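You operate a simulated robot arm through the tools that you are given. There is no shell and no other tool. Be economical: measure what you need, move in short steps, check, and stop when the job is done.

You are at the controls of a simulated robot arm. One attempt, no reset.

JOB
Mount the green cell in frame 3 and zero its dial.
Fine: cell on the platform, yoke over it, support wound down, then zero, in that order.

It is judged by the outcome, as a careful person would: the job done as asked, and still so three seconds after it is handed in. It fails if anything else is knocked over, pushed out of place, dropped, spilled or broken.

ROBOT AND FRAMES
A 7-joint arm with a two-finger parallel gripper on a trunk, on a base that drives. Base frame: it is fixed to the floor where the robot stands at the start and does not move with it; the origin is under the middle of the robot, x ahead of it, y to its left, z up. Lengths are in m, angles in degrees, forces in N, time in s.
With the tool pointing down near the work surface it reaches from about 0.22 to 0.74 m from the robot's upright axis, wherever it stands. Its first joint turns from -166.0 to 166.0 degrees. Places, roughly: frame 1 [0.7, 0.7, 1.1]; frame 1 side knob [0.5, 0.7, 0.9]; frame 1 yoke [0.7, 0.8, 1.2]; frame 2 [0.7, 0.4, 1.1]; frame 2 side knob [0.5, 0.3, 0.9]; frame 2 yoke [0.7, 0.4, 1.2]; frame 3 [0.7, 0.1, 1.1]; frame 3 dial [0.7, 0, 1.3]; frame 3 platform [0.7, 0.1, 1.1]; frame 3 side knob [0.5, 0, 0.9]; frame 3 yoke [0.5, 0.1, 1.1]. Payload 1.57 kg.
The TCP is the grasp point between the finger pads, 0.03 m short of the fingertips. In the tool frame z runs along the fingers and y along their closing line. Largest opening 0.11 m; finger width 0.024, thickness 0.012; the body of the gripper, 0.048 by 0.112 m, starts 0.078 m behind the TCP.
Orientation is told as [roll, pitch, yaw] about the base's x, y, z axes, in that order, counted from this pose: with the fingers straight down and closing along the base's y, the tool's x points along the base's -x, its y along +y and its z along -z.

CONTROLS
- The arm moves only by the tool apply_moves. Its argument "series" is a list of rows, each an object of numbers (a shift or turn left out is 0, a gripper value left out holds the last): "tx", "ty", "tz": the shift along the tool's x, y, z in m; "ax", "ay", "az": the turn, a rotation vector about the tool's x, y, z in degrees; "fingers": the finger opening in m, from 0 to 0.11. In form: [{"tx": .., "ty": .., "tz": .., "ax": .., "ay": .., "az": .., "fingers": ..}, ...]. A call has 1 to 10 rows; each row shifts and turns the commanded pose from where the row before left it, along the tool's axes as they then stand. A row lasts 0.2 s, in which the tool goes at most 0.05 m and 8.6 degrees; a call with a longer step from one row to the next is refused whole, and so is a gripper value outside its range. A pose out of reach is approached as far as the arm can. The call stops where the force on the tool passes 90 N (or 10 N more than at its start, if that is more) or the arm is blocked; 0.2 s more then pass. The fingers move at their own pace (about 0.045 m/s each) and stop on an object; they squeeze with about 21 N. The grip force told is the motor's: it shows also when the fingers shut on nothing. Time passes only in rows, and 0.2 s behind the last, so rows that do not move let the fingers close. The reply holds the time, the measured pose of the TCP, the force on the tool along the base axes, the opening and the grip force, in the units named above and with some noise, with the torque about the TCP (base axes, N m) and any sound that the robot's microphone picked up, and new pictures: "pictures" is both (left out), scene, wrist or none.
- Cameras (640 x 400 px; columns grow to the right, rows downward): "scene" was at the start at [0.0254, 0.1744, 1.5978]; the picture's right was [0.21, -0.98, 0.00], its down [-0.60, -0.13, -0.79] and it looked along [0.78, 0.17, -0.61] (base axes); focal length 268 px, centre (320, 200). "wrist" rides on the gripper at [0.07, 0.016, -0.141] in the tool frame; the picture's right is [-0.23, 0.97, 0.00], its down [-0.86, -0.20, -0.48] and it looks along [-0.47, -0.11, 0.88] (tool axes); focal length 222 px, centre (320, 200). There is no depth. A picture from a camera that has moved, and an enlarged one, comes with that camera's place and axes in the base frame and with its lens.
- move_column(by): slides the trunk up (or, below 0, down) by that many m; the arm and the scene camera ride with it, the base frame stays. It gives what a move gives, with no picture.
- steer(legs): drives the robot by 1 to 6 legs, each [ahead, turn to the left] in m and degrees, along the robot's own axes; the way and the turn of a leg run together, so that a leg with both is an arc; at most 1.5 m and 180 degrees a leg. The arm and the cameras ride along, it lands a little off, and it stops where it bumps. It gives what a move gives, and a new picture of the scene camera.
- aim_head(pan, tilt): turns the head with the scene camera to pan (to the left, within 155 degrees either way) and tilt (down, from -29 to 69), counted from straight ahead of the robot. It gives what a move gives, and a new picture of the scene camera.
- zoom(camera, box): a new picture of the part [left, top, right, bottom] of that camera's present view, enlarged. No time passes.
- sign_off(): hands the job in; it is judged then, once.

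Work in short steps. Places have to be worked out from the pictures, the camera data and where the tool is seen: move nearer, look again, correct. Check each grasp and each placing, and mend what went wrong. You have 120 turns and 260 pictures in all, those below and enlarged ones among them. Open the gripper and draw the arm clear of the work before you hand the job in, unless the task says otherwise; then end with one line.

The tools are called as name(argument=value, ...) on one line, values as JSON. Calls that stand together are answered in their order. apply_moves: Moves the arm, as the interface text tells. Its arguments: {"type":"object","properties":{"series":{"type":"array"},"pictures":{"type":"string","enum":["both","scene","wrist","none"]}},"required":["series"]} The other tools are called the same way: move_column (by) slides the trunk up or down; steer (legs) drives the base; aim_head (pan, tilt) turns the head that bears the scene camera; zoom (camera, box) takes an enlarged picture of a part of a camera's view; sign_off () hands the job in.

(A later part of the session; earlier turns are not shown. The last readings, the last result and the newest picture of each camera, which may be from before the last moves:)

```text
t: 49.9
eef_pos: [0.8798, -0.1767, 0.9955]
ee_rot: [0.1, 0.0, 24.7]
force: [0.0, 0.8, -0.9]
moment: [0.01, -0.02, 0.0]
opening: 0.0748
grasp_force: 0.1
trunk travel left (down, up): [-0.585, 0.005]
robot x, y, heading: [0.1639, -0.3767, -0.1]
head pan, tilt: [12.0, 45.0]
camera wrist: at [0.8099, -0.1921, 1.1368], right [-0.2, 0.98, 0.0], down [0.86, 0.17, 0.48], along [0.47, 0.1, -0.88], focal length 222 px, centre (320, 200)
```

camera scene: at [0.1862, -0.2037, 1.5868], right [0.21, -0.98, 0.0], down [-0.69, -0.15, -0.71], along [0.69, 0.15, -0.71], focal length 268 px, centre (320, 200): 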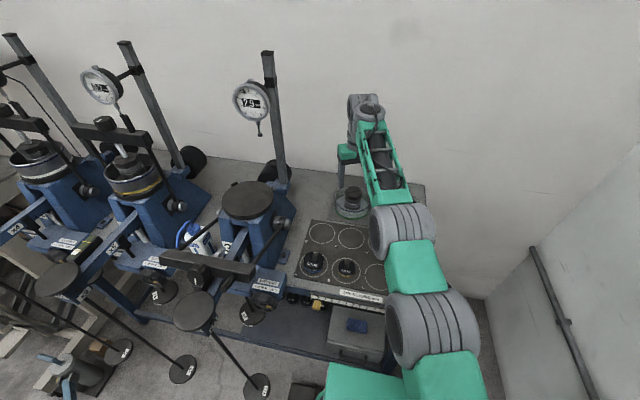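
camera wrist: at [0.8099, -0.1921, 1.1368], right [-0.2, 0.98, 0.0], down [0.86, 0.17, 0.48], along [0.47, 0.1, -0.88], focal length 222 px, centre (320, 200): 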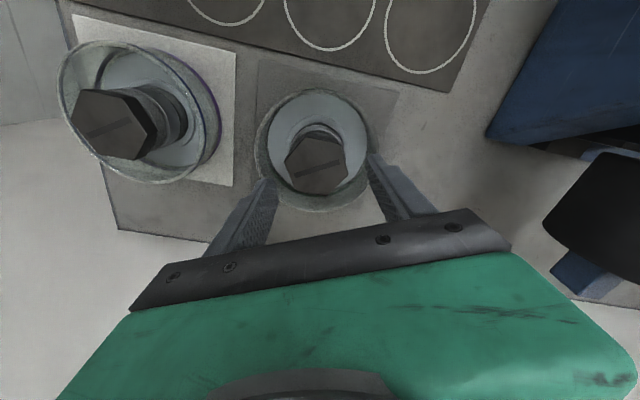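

zoom(camera="wrist", box=[250, 80, 400, 230])

zoom(camera="scene", box=[310, 80, 430, 240])

```text
2.67 times, centred on (325, 155) of wrist
camera zoom: at [0.8099, -0.1921, 1.1368], right [-0.2, 0.98, 0.0], down [0.86, 0.17, 0.48], along [0.47, 0.1, -0.88], focal length 592 px, centre (307, 320)
```

zoom: 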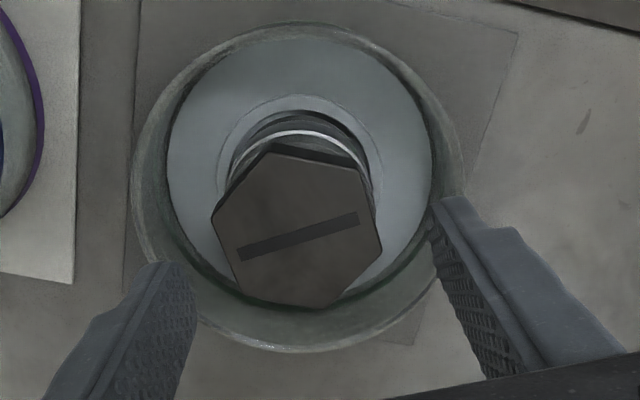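

```text
2.50 times, centred on (370, 160) of scene
camera zoom: at [0.1852, -0.204, 1.6469], right [0.21, -0.98, 0.0], down [-0.69, -0.15, -0.71], along [0.69, 0.15, -0.71], focal length 670 px, centre (195, 300)
```

zoom: 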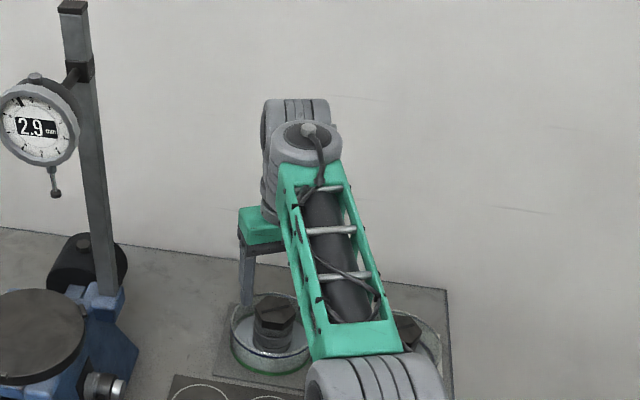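

Hex flats are aligned with the fingers. I narrow to 0.066, shift 3 mm, and descend carefully.

apply_moves(series=[{"ty": -0.003, "fingers": 0.066}, {"tz": 0.02}, {"tz": 0.015}, {}], pictures="both")

zoom(camera="wrist", box=[230, 80, 410, 230])

zoom(camera="scene", box=[320, 130, 400, 220])

```text
t: 50.9
eef_pos: [0.88, -0.1819, 0.9602]
ee_rot: [0.1, 0.1, 24.7]
force: [0.0, -0.2, 0.8]
moment: [0.0, 0.0, 0.0]
opening: 0.066
grasp_force: 0.0
trunk travel left (down, up): [-0.585, 0.005]
robot x, y, heading: [0.1638, -0.3766, -0.1]
head pan, tilt: [12.0, 45.0]
camera scene: at [0.1852, -0.204, 1.6469], right [0.21, -0.98, 0.0], down [-0.69, -0.15, -0.71], along [0.69, 0.15, -0.71], focal length 268 px, centre (320, 200)
camera wrist: at [0.8105, -0.1951, 1.1017], right [-0.2, 0.98, 0.0], down [0.86, 0.17, 0.48], along [0.47, 0.1, -0.88], focal length 222 px, centre (320, 200)
```

scene: 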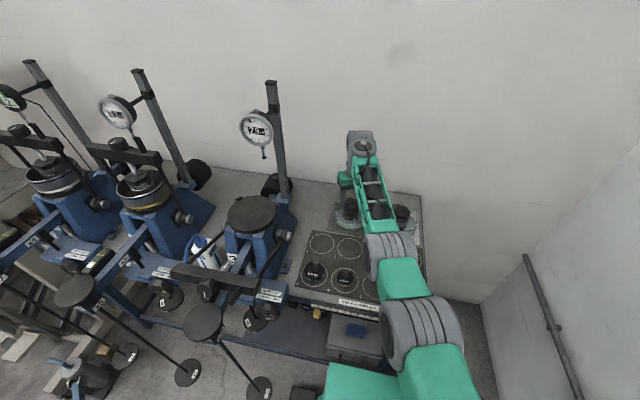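
wrist: 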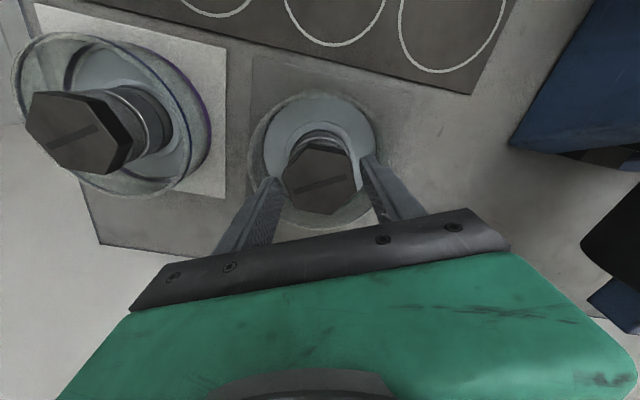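

```text
2.67 times, centred on (320, 155) of wrist
camera zoom: at [0.8105, -0.1951, 1.1017], right [-0.2, 0.98, 0.0], down [0.86, 0.17, 0.48], along [0.47, 0.1, -0.88], focal length 592 px, centre (320, 320)
```

zoom: 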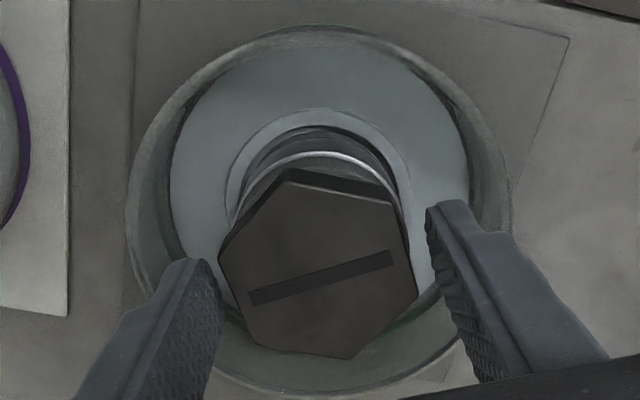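

```text
4.44 times, centred on (360, 175) of scene
camera zoom: at [0.1852, -0.204, 1.6469], right [0.21, -0.98, 0.0], down [-0.69, -0.15, -0.71], along [0.69, 0.15, -0.71], focal length 1191 px, centre (142, 311)
```

zoom: 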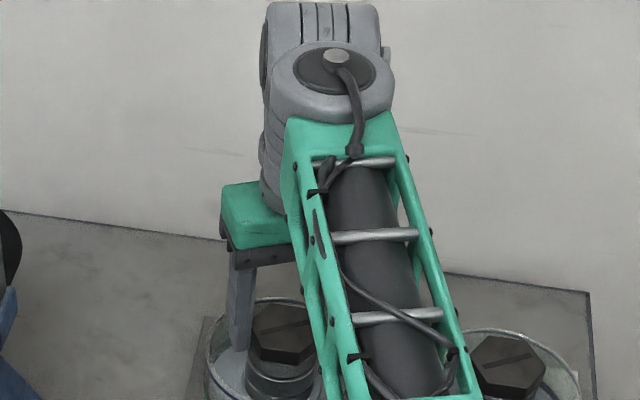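

Alignment good; hex top ≈ z 0.938. Descend 3.2 cm slowly and close.

apply_moves(series=[{"tz": 0.012}, {"tz": 0.01}, {"tz": 0.01}, {}, {"fingers": 0.04}, {}, {}, {}], pictures="wrist")

zoom(camera="wrist", box=[200, 80, 440, 240])

```text
t: 52.7
eef_pos: [0.8795, -0.1804, 0.9301]
ee_rot: [0.0, 0.1, 24.6]
force: [2.5, -3.6, -0.1]
moment: [-0.22, -0.36, -0.38]
opening: 0.0562
grasp_force: 21.3
trunk travel left (down, up): [-0.585, 0.005]
robot x, y, heading: [0.1649, -0.3791, -0.1]
head pan, tilt: [12.0, 45.0]
camera wrist: at [0.81, -0.1954, 1.0704], right [-0.2, 0.98, 0.0], down [0.86, 0.17, 0.48], along [0.47, 0.09, -0.88], focal length 222 px, centre (320, 200)
```

wrist: 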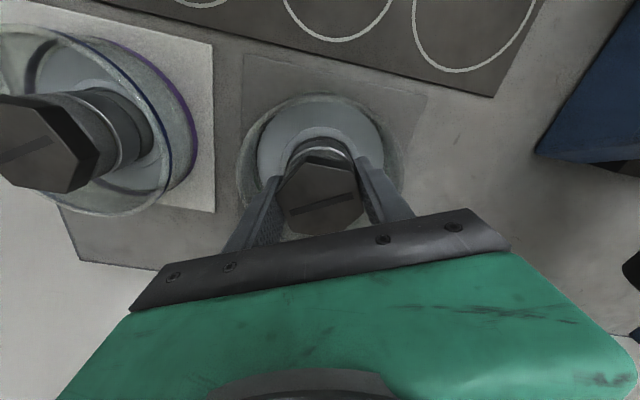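

```text
2.50 times, centred on (320, 160) of wrist
camera zoom: at [0.81, -0.1954, 1.0704], right [-0.2, 0.98, 0.0], down [0.86, 0.17, 0.48], along [0.47, 0.09, -0.88], focal length 555 px, centre (320, 300)
```

zoom: 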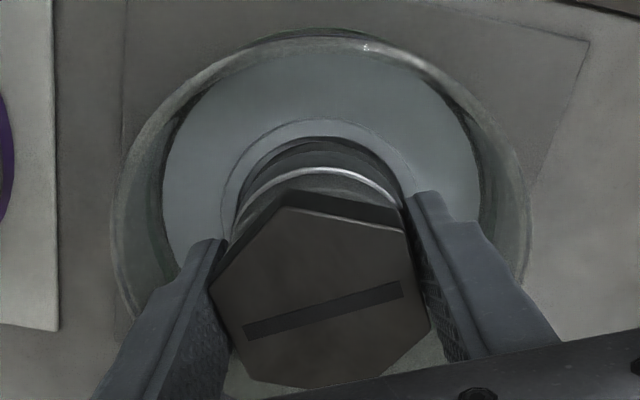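

Gripped on the flats. Tentative lift of 1 cm, to see whether the whole cell comes along.

apply_moves(series=[{"tz": -0.004}, {"tz": -0.006}, {}, {}], pictures="wrist")

zoom(camera="wrist", box=[200, 80, 440, 240])

```text
t: 53.7
eef_pos: [0.8808, -0.1791, 0.9395]
ee_rot: [0.0, 0.2, 24.7]
force: [-0.5, -0.9, -9.6]
moment: [-0.01, 0.01, -0.01]
opening: 0.0555
grasp_force: 21.3
trunk travel left (down, up): [-0.585, 0.005]
robot x, y, heading: [0.1643, -0.3759, -0.2]
head pan, tilt: [12.0, 45.0]
camera wrist: at [0.8114, -0.1946, 1.08], right [-0.2, 0.98, 0.0], down [0.86, 0.18, 0.48], along [0.47, 0.1, -0.88], focal length 222 px, centre (320, 200)
```

wrist: 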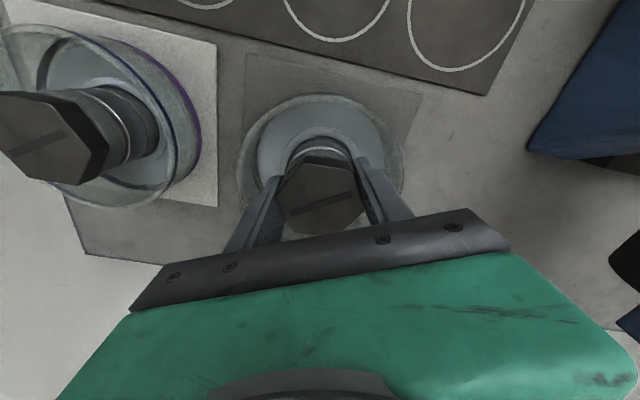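

```text
2.50 times, centred on (320, 160) of wrist
camera zoom: at [0.8114, -0.1946, 1.08], right [-0.2, 0.98, 0.0], down [0.86, 0.18, 0.48], along [0.47, 0.1, -0.88], focal length 555 px, centre (320, 300)
```

zoom: 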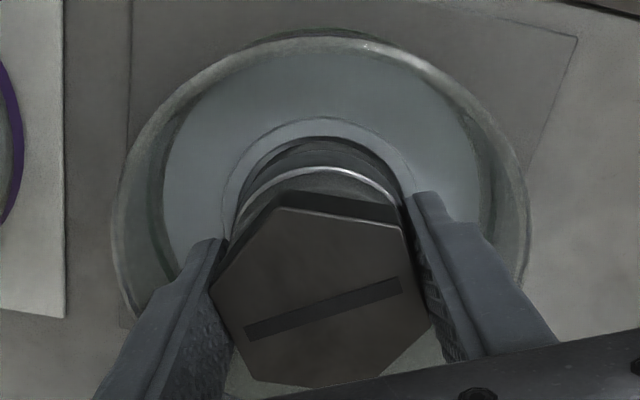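

The whole cell comes up (≈0.98 kg). But at the platform a vertical hand would strike the dial (plunger tip ≈(0.645,0.03,1.28)), so I set the cell back and regrasp with the hand leaning ~30° toward the robot.

apply_moves(series=[{"tz": 0.006}, {"tz": 0.004}, {}, {"fingers": 0.066}, {}, {}, {"tz": -0.03}, {"tz": -0.03}, {}], pictures="none")

apply_moves(series=[{"ay": -7.5}, {"ay": -7.5}, {"ay": -7.5}, {"ay": -7.5}, {}], pictures="both")

zoom(camera="wrist", box=[200, 80, 440, 240])

```text
t: 55.7
eef_pos: [0.8823, -0.1806, 0.9883]
ee_rot: [0.2, 0.2, 24.7]
force: [-0.2, -0.4, -0.4]
moment: [0.02, 0.02, 0.01]
opening: 0.066
grasp_force: 0.0
trunk travel left (down, up): [-0.585, 0.005]
robot x, y, heading: [0.1662, -0.3772, 0.1]
head pan, tilt: [12.0, 45.0]
```

```text
t: 56.9
eef_pos: [0.8841, -0.1798, 0.9886]
ee_rot: [0.1, -26.9, 24.6]
force: [-0.3, 0.4, -0.2]
moment: [-0.01, 0.0, -0.02]
opening: 0.066
grasp_force: 0.1
out of reach, approached as far as the arm can: row 1
trunk travel left (down, up): [-0.585, 0.005]
robot x, y, heading: [0.165, -0.3787, -0.0]
head pan, tilt: [12.0, 45.0]
camera scene: at [0.1851, -0.204, 1.6469], right [0.21, -0.98, 0.0], down [-0.69, -0.15, -0.71], along [0.69, 0.15, -0.71], focal length 268 px, centre (320, 200)
camera wrist: at [0.7641, -0.2175, 1.0834], right [-0.22, 0.97, 0.1], down [0.58, 0.04, 0.81], along [0.78, 0.24, -0.57], focal length 222 px, centre (320, 200)
```

scene: 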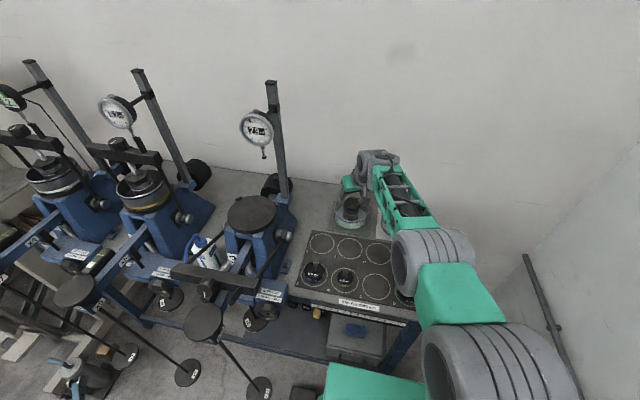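
wrist: 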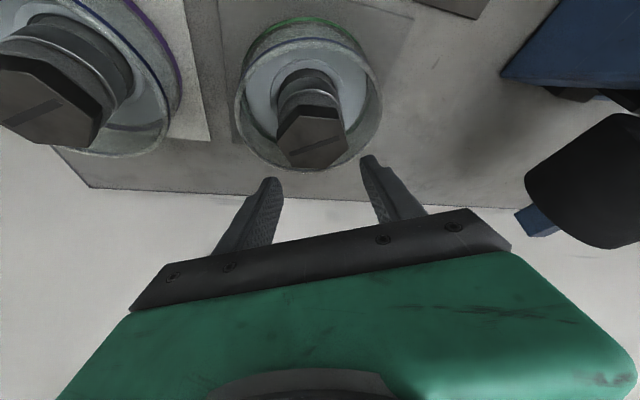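

```text
2.50 times, centred on (320, 160) of wrist
camera zoom: at [0.7641, -0.2175, 1.0834], right [-0.22, 0.97, 0.1], down [0.58, 0.04, 0.81], along [0.78, 0.24, -0.57], focal length 555 px, centre (320, 300)
```

zoom: 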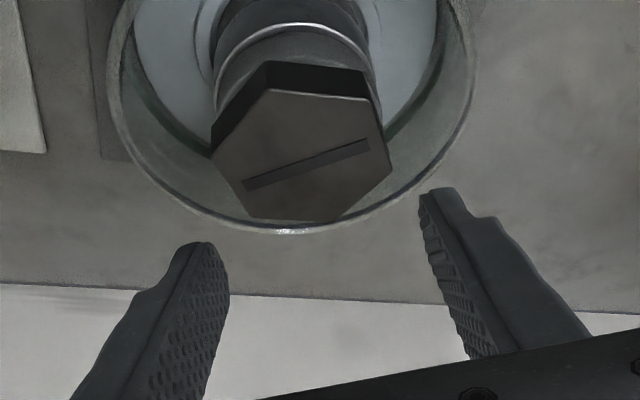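

Lean is ~27°. I descend vertically 5.4 cm (in tool axes tx+, tz+) with slight back shift and close again.

apply_moves(series=[{"tx": 0.0115, "tz": 0.0145}, {"tx": 0.01, "tz": 0.015}, {}], pictures="wrist")

zoom(camera="scene", box=[320, 140, 400, 240])

```text
t: 57.7
eef_pos: [0.8803, -0.1817, 0.9529]
ee_rot: [0.1, -26.8, 24.6]
force: [0.1, -0.4, 1.0]
moment: [-0.02, 0.02, -0.01]
opening: 0.0658
grasp_force: 0.2
trunk travel left (down, up): [-0.585, 0.005]
robot x, y, heading: [0.1619, -0.3792, -0.2]
head pan, tilt: [12.0, 45.0]
camera wrist: at [0.7583, -0.2199, 1.0468], right [-0.22, 0.97, 0.1], down [0.58, 0.05, 0.81], along [0.78, 0.24, -0.57], focal length 222 px, centre (320, 200)
```

wrist: 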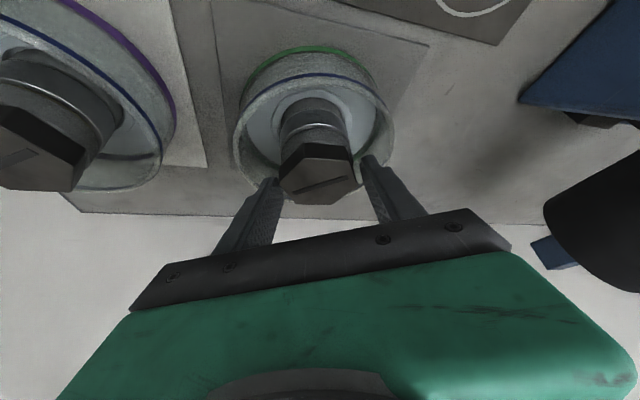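

```text
4.00 times, centred on (360, 190) of scene
camera zoom: at [0.1852, -0.204, 1.6469], right [0.21, -0.98, 0.0], down [-0.69, -0.15, -0.71], along [0.69, 0.15, -0.71], focal length 1072 px, centre (160, 240)
```

zoom: 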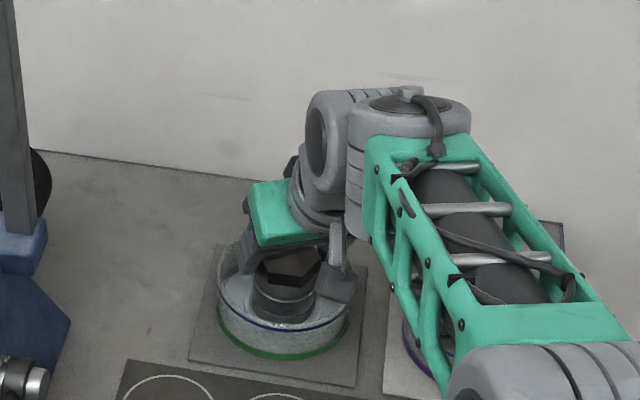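

apply_moves(series=[{"tx": 0.0055, "tz": 0.0095}, {"tx": 0.0045, "tz": 0.0075}, {}, {"fingers": 0.04}, {}, {}, {}], pictures="wrist")

zoom(camera="wrist", box=[200, 80, 440, 240])

```text
t: 59.3
eef_pos: [0.879, -0.1831, 0.9335]
ee_rot: [0.0, -26.9, 24.6]
force: [-0.5, 1.6, -0.5]
moment: [-0.29, -0.33, 0.01]
opening: 0.0555
grasp_force: 20.9
trunk travel left (down, up): [-0.585, 0.005]
robot x, y, heading: [0.1644, -0.3783, -0.1]
head pan, tilt: [12.0, 45.0]
camera wrist: at [0.7574, -0.2202, 1.0276], right [-0.22, 0.97, 0.1], down [0.58, 0.05, 0.81], along [0.78, 0.24, -0.57], focal length 222 px, centre (320, 200)
```

wrist: 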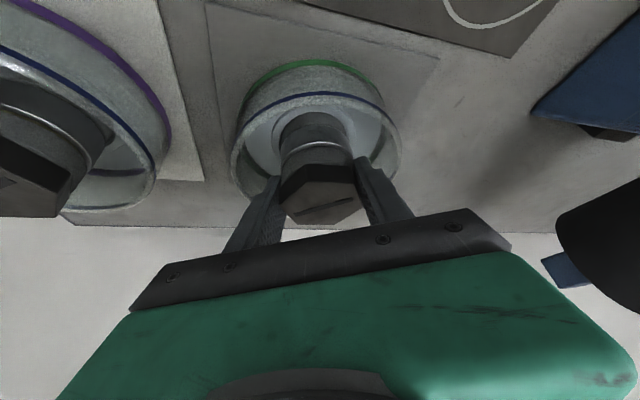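

```text
2.50 times, centred on (320, 160) of wrist
camera zoom: at [0.7574, -0.2202, 1.0276], right [-0.22, 0.97, 0.1], down [0.58, 0.05, 0.81], along [0.78, 0.24, -0.57], focal length 555 px, centre (320, 300)
```

zoom: 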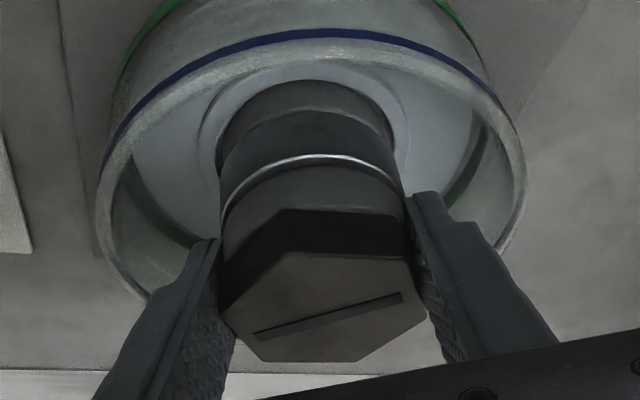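

Gripped. Lift 2 cm vertically and check levelness.

apply_moves(series=[{"tx": -0.0023, "tz": -0.0045}, {"tx": -0.0023, "tz": -0.0045}, {"tx": -0.0045, "tz": -0.009}, {}], pictures="both")

zoom(camera="scene", box=[320, 140, 400, 240])

```text
t: 60.3
eef_pos: [0.8796, -0.1822, 0.9544]
ee_rot: [0.2, -26.7, 24.5]
force: [1.1, 0.3, -8.0]
moment: [0.0, 0.03, 0.0]
opening: 0.0554
grasp_force: 20.5
trunk travel left (down, up): [-0.585, 0.005]
robot x, y, heading: [0.1637, -0.3751, -0.3]
head pan, tilt: [12.0, 45.0]
camera scene: at [0.1862, -0.2037, 1.6468], right [0.21, -0.98, 0.0], down [-0.69, -0.15, -0.71], along [0.69, 0.15, -0.71], focal length 268 px, centre (320, 200)
camera wrist: at [0.7585, -0.2206, 1.0473], right [-0.22, 0.97, 0.1], down [0.58, 0.05, 0.81], along [0.78, 0.24, -0.57], focal length 222 px, centre (320, 200)
```

scene: 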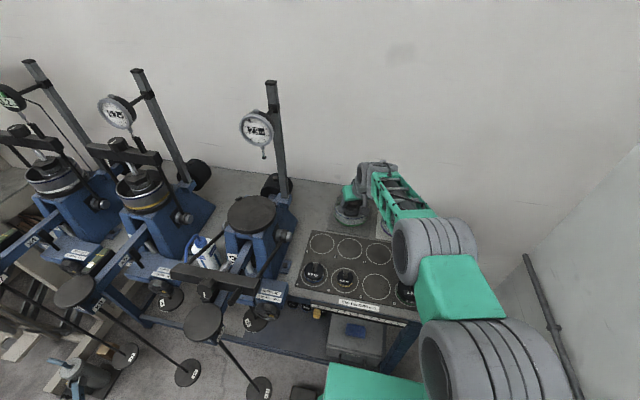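
wrist: 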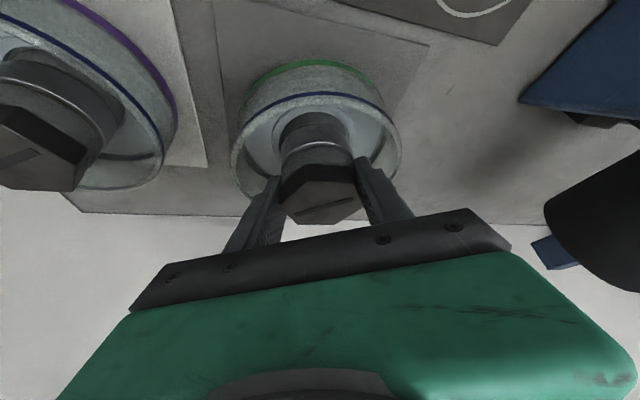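

```text
4.00 times, centred on (360, 190) of scene
camera zoom: at [0.1862, -0.2037, 1.6468], right [0.21, -0.98, 0.0], down [-0.69, -0.15, -0.71], along [0.69, 0.15, -0.71], focal length 1072 px, centre (160, 240)
```

zoom: 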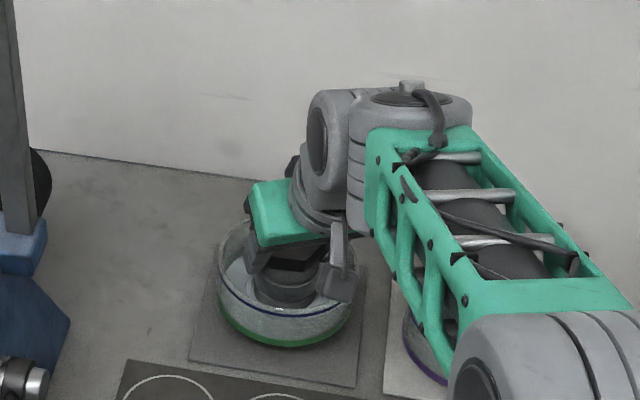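

Held level (≈8–10 N). I now move up and back gently to about (0.62,-0.18,1.2) with level cell.

apply_moves(series=[{"tx": -0.008, "tz": -0.016}, {"tx": 0.0061, "ty": 0.0066, "tz": -0.02}, {"tx": 0.0061, "ty": 0.0066, "tz": -0.02}, {"tx": 0.0061, "ty": 0.0066, "tz": -0.02}, {"tx": 0.0061, "ty": 0.0066, "tz": -0.02}, {"tx": 0.0061, "ty": 0.0066, "tz": -0.02}, {"tx": 0.0061, "ty": 0.0066, "tz": -0.02}, {"tx": 0.0061, "ty": 0.0066, "tz": -0.02}, {"tx": 0.0061, "ty": 0.0066, "tz": -0.02}, {"tx": 0.0061, "ty": 0.0066, "tz": -0.02}], pictures="none")

apply_moves(series=[{"tx": 0.0061, "ty": 0.0066, "tz": -0.02}, {"tx": 0.0061, "ty": 0.0066, "tz": -0.02}, {"tx": 0.0061, "ty": 0.0066, "tz": -0.02}, {"tx": 0.0061, "ty": 0.0066, "tz": -0.02}, {"tx": 0.0061, "ty": 0.0066, "tz": -0.02}, {"tx": 0.0061, "ty": 0.0066, "tz": -0.02}, {}], pictures="both")

```text
t: 62.5
eef_pos: [0.7349, -0.1835, 1.1064]
ee_rot: [0.0, -26.8, 24.7]
force: [-0.4, 0.0, -8.8]
moment: [0.0, 0.08, -0.01]
opening: 0.0552
grasp_force: 20.7
trunk travel left (down, up): [-0.585, 0.005]
robot x, y, heading: [0.1637, -0.3771, -0.0]
head pan, tilt: [12.0, 45.0]
```

```text
t: 64.1
eef_pos: [0.6414, -0.1829, 1.1989]
ee_rot: [0.1, -26.7, 24.7]
force: [0.2, 0.5, -9.6]
moment: [0.0, 0.04, -0.01]
opening: 0.0554
grasp_force: 20.8
trunk travel left (down, up): [-0.585, 0.005]
robot x, y, heading: [0.1644, -0.3779, -0.1]
head pan, tilt: [12.0, 45.0]
camera scene: at [0.1859, -0.2037, 1.6468], right [0.21, -0.98, 0.0], down [-0.69, -0.15, -0.71], along [0.69, 0.15, -0.71], focal length 268 px, centre (320, 200)
camera wrist: at [0.5196, -0.2213, 1.2931], right [-0.22, 0.97, 0.1], down [0.58, 0.05, 0.81], along [0.78, 0.24, -0.57], focal length 222 px, centre (320, 200)
```

scene: 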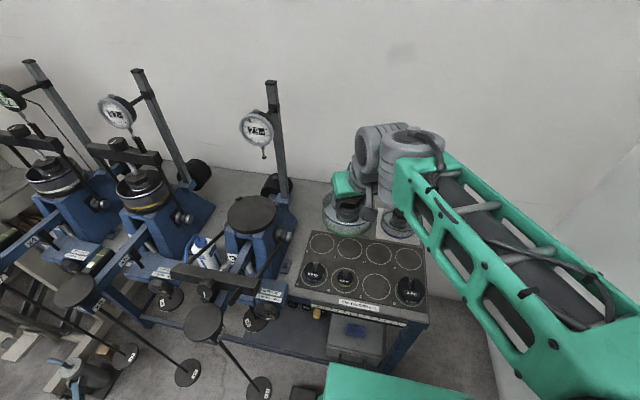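
wrist: 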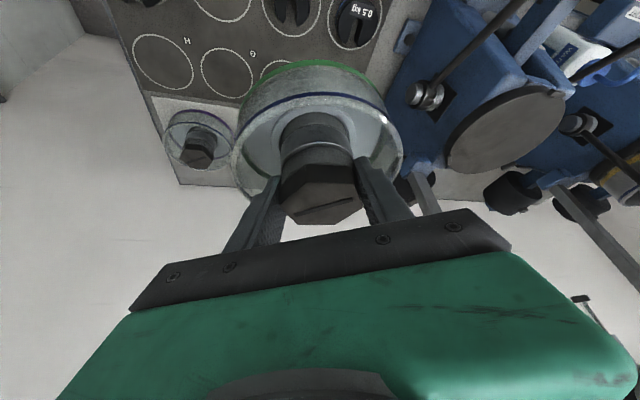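

Now yaw the held cell about the vertical by -35° so the hand leans clear of the dial.

apply_moves(series=[{"ax": 3.166, "az": 6.243}, {"ax": 3.166, "az": 6.243}, {"ax": 3.166, "az": 6.243}, {"ax": 3.166, "az": 6.243}, {"ax": 3.166, "az": 6.243}, {}], pictures="none")

apply_moves(series=[{"tx": 0.0092, "ty": 0.0201, "tz": -0.0047}, {"tx": 0.0092, "ty": 0.0201, "tz": -0.0047}, {"tx": 0.0092, "ty": 0.0201, "tz": -0.0047}, {"tx": 0.0092, "ty": 0.0201, "tz": -0.0047}, {"tx": 0.0092, "ty": 0.0201, "tz": -0.0047}, {"tx": 0.0092, "ty": 0.0201, "tz": -0.0047}, {}], pictures="both")

```text
t: 65.5
eef_pos: [0.6419, -0.1829, 1.1985]
ee_rot: [0.2, -26.8, -10.5]
force: [1.0, -0.1, -9.1]
moment: [0.05, 0.05, 0.02]
opening: 0.0555
grasp_force: 20.9
trunk travel left (down, up): [-0.585, 0.005]
robot x, y, heading: [0.1628, -0.3771, 0.1]
head pan, tilt: [12.0, 45.0]
```

```text
t: 67.1
eef_pos: [0.5999, -0.0533, 1.1965]
ee_rot: [0.1, -26.8, -10.4]
force: [-0.1, 0.5, -8.1]
moment: [-0.02, 0.05, -0.02]
opening: 0.0553
grasp_force: 20.7
trunk travel left (down, up): [-0.585, 0.005]
robot x, y, heading: [0.1637, -0.3776, -0.0]
head pan, tilt: [12.0, 45.0]
camera scene: at [0.1857, -0.2036, 1.6468], right [0.21, -0.98, 0.0], down [-0.69, -0.15, -0.71], along [0.69, 0.15, -0.71], focal length 268 px, centre (320, 200)
camera wrist: at [0.4786, -0.0155, 1.2912], right [0.37, 0.92, 0.1], down [0.5, -0.3, 0.81], along [0.78, -0.25, -0.57], focal length 222 px, centre (320, 200)
```

scene: 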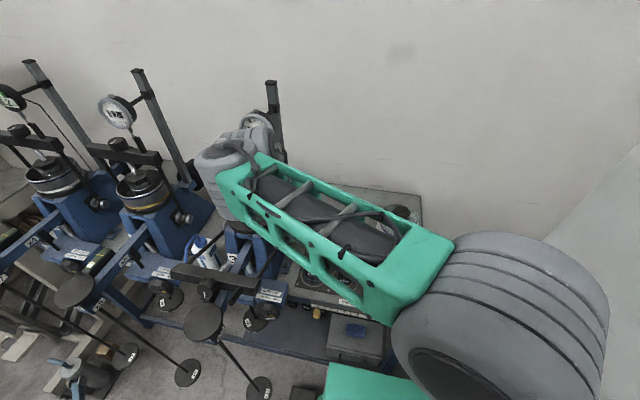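
wrist: 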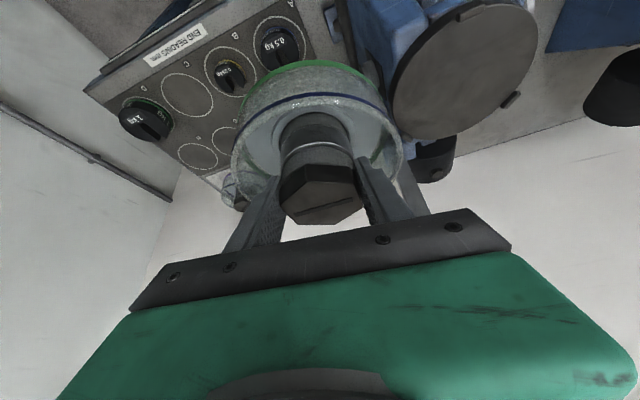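

Clear of the dial so far; platform centre confirmed ≈(0.637,0.098). Continue the diagonal to (0.555,0.098).

apply_moves(series=[{"tx": 0.0092, "ty": 0.0201, "tz": -0.0047}, {"tx": 0.0092, "ty": 0.0201, "tz": -0.0047}, {"tx": 0.0092, "ty": 0.0201, "tz": -0.0047}, {"tx": 0.0092, "ty": 0.0201, "tz": -0.0047}, {"tx": 0.0092, "ty": 0.0201, "tz": -0.0047}, {"tx": 0.0092, "ty": 0.0201, "tz": -0.0047}, {"tx": 0.0092, "ty": 0.0201, "tz": -0.0047}, {}], pictures="both")

```text
t: 68.9
eef_pos: [0.5547, 0.098, 1.2016]
ee_rot: [0.0, -26.8, -10.5]
force: [-0.2, 0.3, -9.5]
moment: [0.02, 0.02, 0.02]
opening: 0.0555
grasp_force: 21.6
trunk travel left (down, up): [-0.585, 0.005]
robot x, y, heading: [0.164, -0.3778, -0.1]
head pan, tilt: [12.0, 45.0]
camera scene: at [0.1856, -0.2036, 1.6468], right [0.21, -0.98, 0.0], down [-0.69, -0.15, -0.71], along [0.69, 0.15, -0.71], focal length 268 px, centre (320, 200)
camera wrist: at [0.4331, 0.1367, 1.295], right [0.37, 0.92, 0.1], down [0.5, -0.3, 0.81], along [0.78, -0.25, -0.57], focal length 222 px, centre (320, 200)
```

scene: 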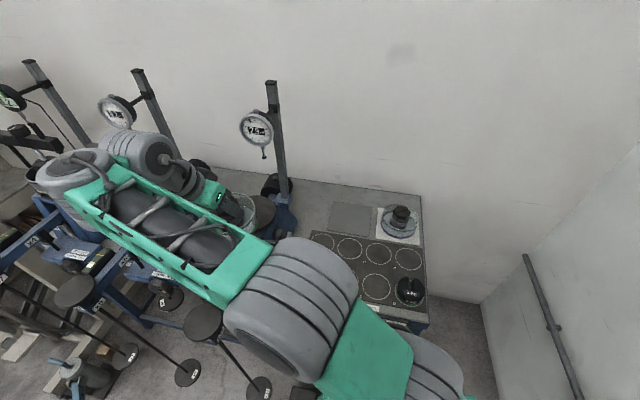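
wrist: 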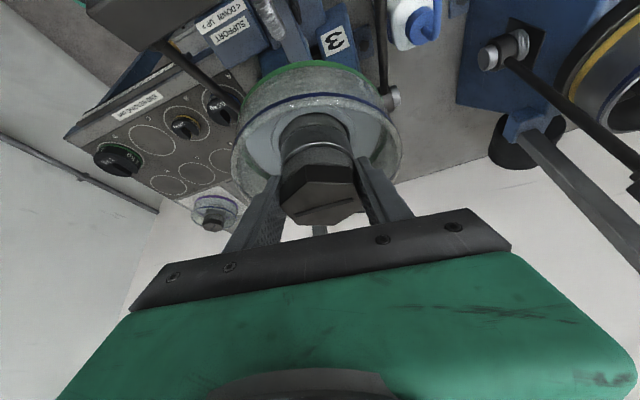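

Move forward 8.3 cm over the platform.

apply_moves(series=[{"tx": -0.0182, "ty": 0.0037, "tz": 0.0092}, {"tx": -0.0182, "ty": 0.0037, "tz": 0.0092}, {"tx": -0.0182, "ty": 0.0037, "tz": 0.0092}, {"tx": -0.0182, "ty": 0.0037, "tz": 0.0092}, {}], pictures="both")

zoom(camera="scene", box=[180, 90, 340, 240])

zoom(camera="wrist", box=[180, 0, 460, 200])

```text
t: 70.1
eef_pos: [0.6323, 0.0885, 1.1904]
ee_rot: [0.0, -26.9, -10.3]
force: [-0.6, 0.2, -9.1]
moment: [0.01, 0.06, 0.0]
opening: 0.0555
grasp_force: 21.3
out of reach, approached as far as the arm can: row 3, 4
trunk travel left (down, up): [-0.585, 0.005]
robot x, y, heading: [0.1617, -0.382, -0.1]
head pan, tilt: [12.0, 45.0]
camera scene: at [0.1858, -0.2028, 1.6467], right [0.21, -0.98, 0.0], down [-0.69, -0.15, -0.71], along [0.69, 0.14, -0.71], focal length 268 px, centre (320, 200)
camera wrist: at [0.5115, 0.1264, 1.2846], right [0.37, 0.92, 0.1], down [0.5, -0.29, 0.81], along [0.78, -0.25, -0.57], focal length 222 px, centre (320, 200)
```

scene: 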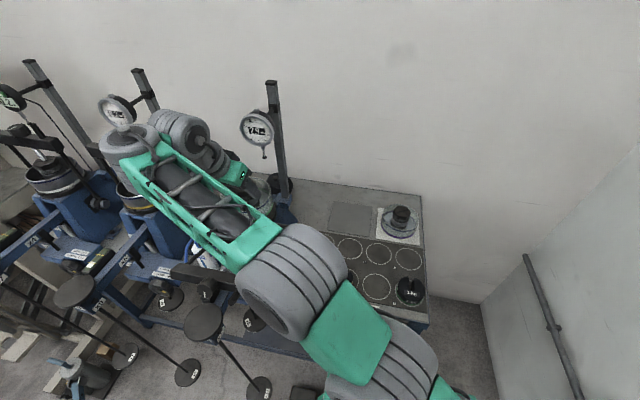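
wrist: 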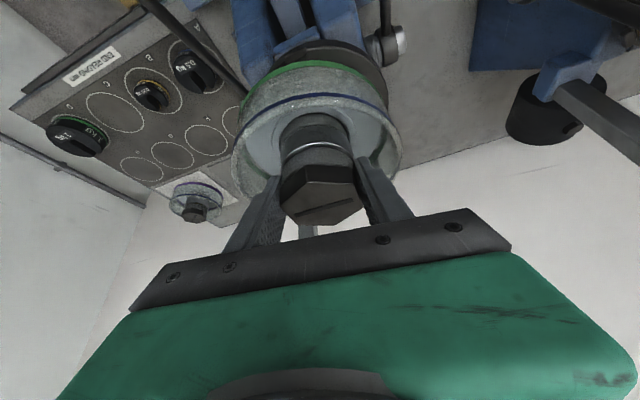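

```text
2.67 times, centred on (260, 165) of scene
camera zoom: at [0.1858, -0.2028, 1.6467], right [0.21, -0.98, 0.0], down [-0.69, -0.15, -0.71], along [0.69, 0.14, -0.71], focal length 715 px, centre (480, 293)
```

zoom: 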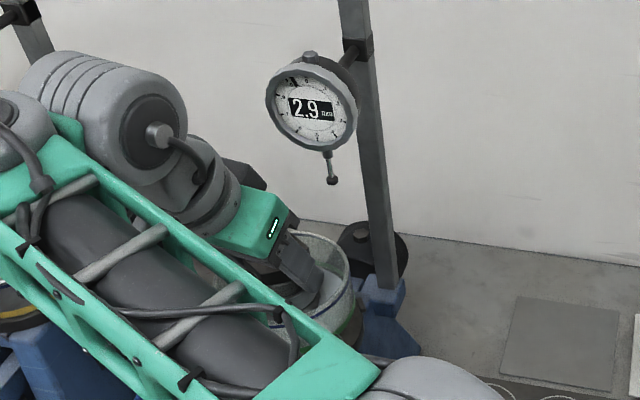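

```text
2.00 times, centred on (320, 100) of wrist
camera zoom: at [0.5115, 0.1264, 1.2846], right [0.37, 0.92, 0.1], down [0.5, -0.29, 0.81], along [0.78, -0.25, -0.57], focal length 444 px, centre (320, 400)
```

zoom: 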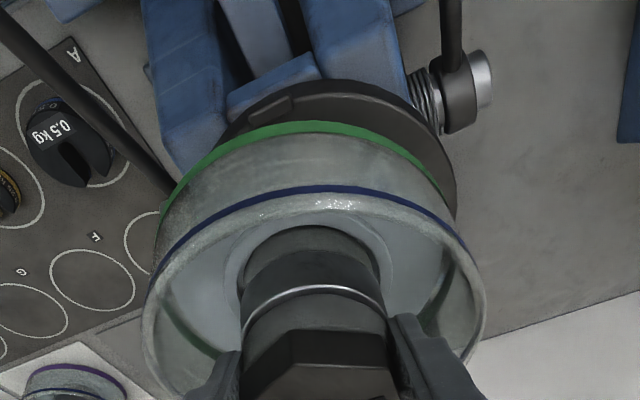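

Near the centre but at reach limit at this height; lower 2.5 cm and see.

apply_moves(series=[{"tx": 0.0055, "tz": 0.011}, {"tx": 0.0055, "tz": 0.011}, {}], pictures="wrist")

zoom(camera="wrist", box=[180, 0, 460, 200])

```text
t: 70.9
eef_pos: [0.6318, 0.0873, 1.1675]
ee_rot: [0.1, -26.8, -10.3]
force: [0.6, 0.2, -8.9]
moment: [0.01, 0.03, -0.02]
opening: 0.0555
grasp_force: 21.2
trunk travel left (down, up): [-0.585, 0.005]
robot x, y, heading: [0.1667, -0.3786, -0.3]
head pan, tilt: [12.0, 45.0]
camera wrist: at [0.5105, 0.1256, 1.2599], right [0.37, 0.92, 0.1], down [0.5, -0.29, 0.81], along [0.78, -0.25, -0.57], focal length 222 px, centre (320, 200)
```

wrist: 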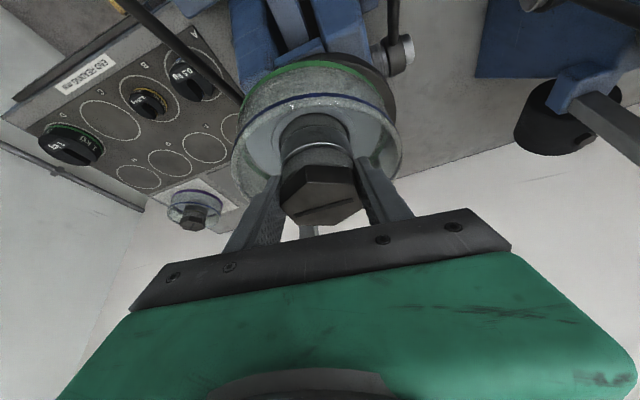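

```text
2.00 times, centred on (320, 100) of wrist
camera zoom: at [0.5105, 0.1256, 1.2599], right [0.37, 0.92, 0.1], down [0.5, -0.29, 0.81], along [0.78, -0.25, -0.57], focal length 444 px, centre (320, 400)
```

zoom: 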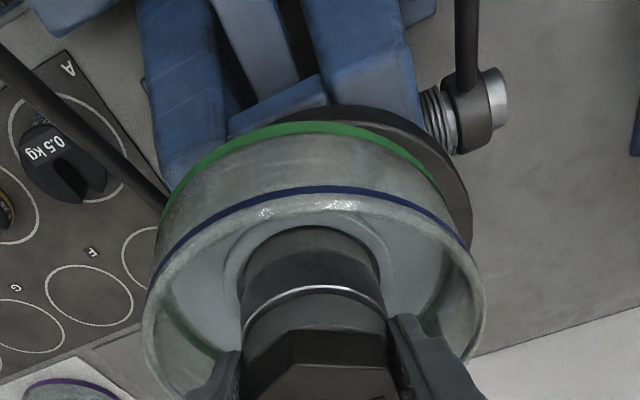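

Shift ~1.2 cm toward +y, then lower to just above contact.

apply_moves(series=[{"tx": -0.0035, "ty": 0.012, "tz": 0.0018}, {"tx": 0.003, "tz": 0.006}, {}], pictures="both")

zoom(camera="wrist", box=[180, 0, 460, 200])

zoom(camera="scene", box=[210, 140, 310, 230])

```text
t: 71.7
eef_pos: [0.6376, 0.0993, 1.159]
ee_rot: [-0.1, -26.8, -10.4]
force: [-0.6, -0.3, -8.3]
moment: [0.02, 0.02, -0.01]
opening: 0.0553
grasp_force: 21.1
trunk travel left (down, up): [-0.585, 0.005]
robot x, y, heading: [0.1642, -0.3757, -0.3]
head pan, tilt: [12.0, 45.0]
camera scene: at [0.1858, -0.2031, 1.6467], right [0.21, -0.98, 0.0], down [-0.69, -0.15, -0.71], along [0.69, 0.14, -0.71], focal length 268 px, centre (320, 200)
camera wrist: at [0.5167, 0.1378, 1.2522], right [0.37, 0.92, 0.1], down [0.5, -0.29, 0.81], along [0.78, -0.25, -0.57], focal length 222 px, centre (320, 200)
```

scene: 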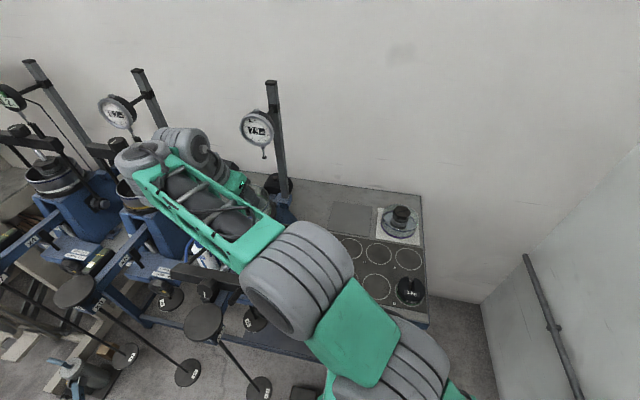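
wrist: 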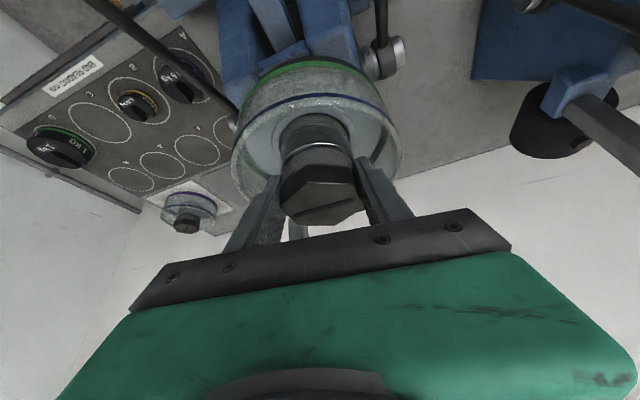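

```text
2.00 times, centred on (320, 100) of wrist
camera zoom: at [0.5167, 0.1378, 1.2522], right [0.37, 0.92, 0.1], down [0.5, -0.29, 0.81], along [0.78, -0.25, -0.57], focal length 444 px, centre (320, 400)
```

zoom: 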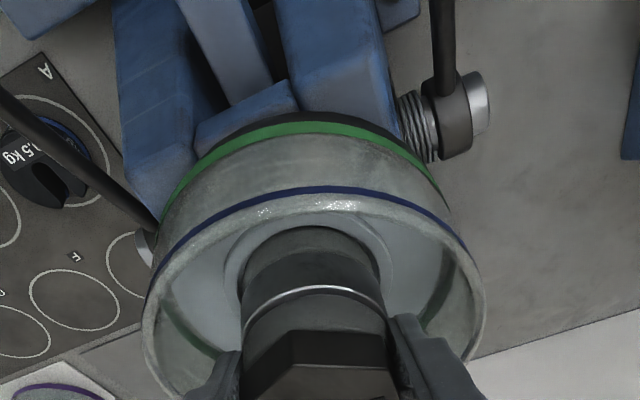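

```text
4.44 times, centred on (260, 185) of scene
camera zoom: at [0.1858, -0.2031, 1.6467], right [0.21, -0.98, 0.0], down [-0.69, -0.15, -0.71], along [0.69, 0.14, -0.71], focal length 1191 px, centre (587, 267)
```

zoom: 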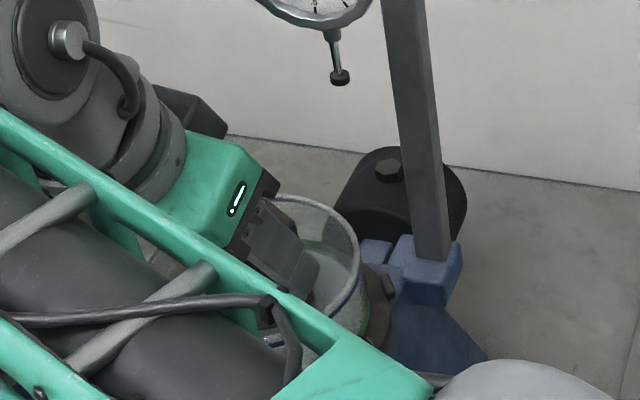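

Concentric now. Lower gently to contact.

apply_moves(series=[{"tx": 0.0018, "tz": 0.0036}, {"tx": 0.0018, "tz": 0.0036}, {"tx": 0.0009, "tz": 0.0018}, {}], pictures="wrist")

zoom(camera="wrist", box=[180, 0, 460, 200])

```text
t: 72.7
eef_pos: [0.6362, 0.0996, 1.15]
ee_rot: [0.1, -26.8, -10.4]
force: [1.6, 1.4, 0.1]
moment: [0.02, 0.41, -0.08]
opening: 0.0554
grasp_force: 21.0
trunk travel left (down, up): [-0.585, 0.005]
robot x, y, heading: [0.1636, -0.3769, -0.2]
head pan, tilt: [12.0, 45.0]
camera wrist: at [0.5159, 0.1373, 1.2444], right [0.37, 0.92, 0.11], down [0.5, -0.3, 0.81], along [0.78, -0.25, -0.57], focal length 222 px, centre (320, 200)
```

wrist: 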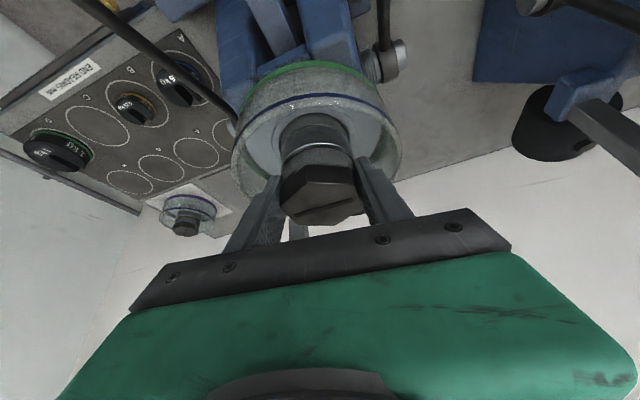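

```text
2.00 times, centred on (320, 100) of wrist
camera zoom: at [0.5159, 0.1373, 1.2444], right [0.37, 0.92, 0.11], down [0.5, -0.3, 0.81], along [0.78, -0.25, -0.57], focal length 444 px, centre (320, 400)
```

zoom: 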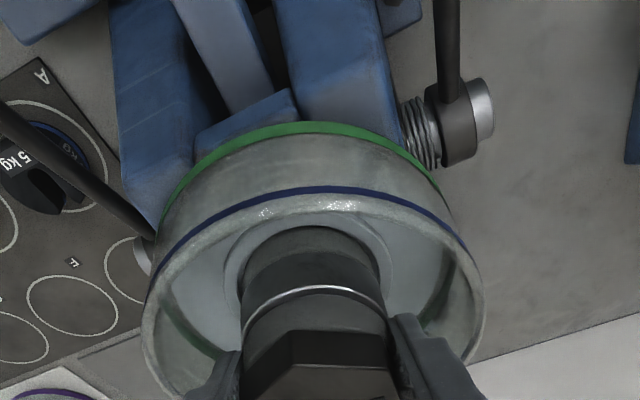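

Contact at z≈1.150 with weight fully taken. Release and withdraw along the finger axis.

apply_moves(series=[{"fingers": 0.068}, {}, {}, {"tz": -0.02}, {"tz": -0.03}, {"tz": -0.04}, {"tz": -0.04}, {}], pictures="both")

zoom(camera="wrist", box=[180, 0, 460, 200])

```text
t: 74.5
eef_pos: [0.5844, 0.0881, 1.212]
ee_rot: [0.1, -26.8, -10.4]
force: [-0.7, -0.6, -0.8]
moment: [0.01, -0.03, 0.02]
opening: 0.0678
grasp_force: 0.1
out of reach, approached as far as the arm can: row 5, 6, 7
trunk travel left (down, up): [-0.585, 0.005]
robot x, y, heading: [0.1608, -0.3764, -0.3]
head pan, tilt: [12.0, 45.0]
camera scene: at [0.1849, -0.2041, 1.6469], right [0.21, -0.98, 0.0], down [-0.69, -0.15, -0.71], along [0.69, 0.15, -0.71], focal length 268 px, centre (320, 200)
camera wrist: at [0.464, 0.1269, 1.3056], right [0.37, 0.92, 0.1], down [0.5, -0.3, 0.81], along [0.78, -0.25, -0.57], focal length 222 px, centre (320, 200)
```

scene: 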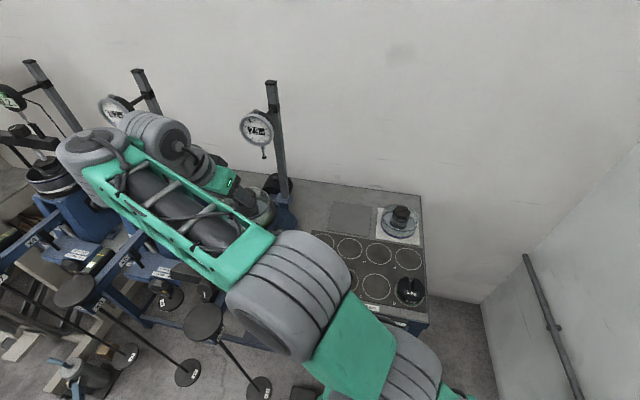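
wrist: 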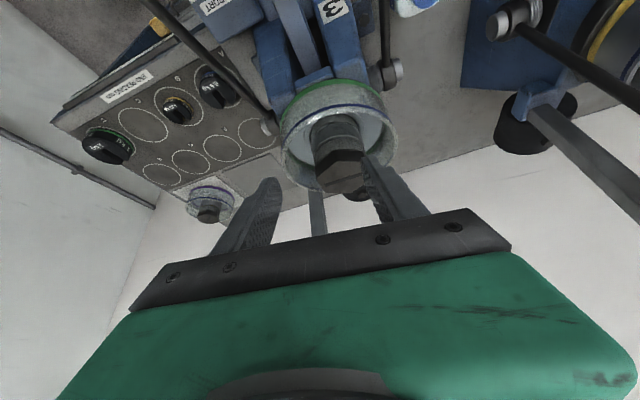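

```text
2.00 times, centred on (320, 100) of wrist
camera zoom: at [0.464, 0.1269, 1.3056], right [0.37, 0.92, 0.1], down [0.5, -0.3, 0.81], along [0.78, -0.25, -0.57], focal length 444 px, centre (320, 400)
```

zoom: 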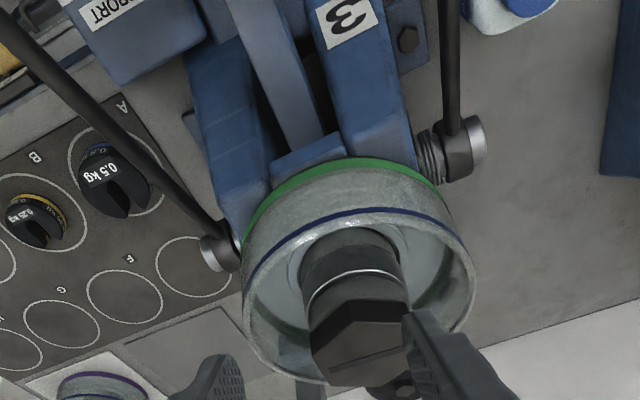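

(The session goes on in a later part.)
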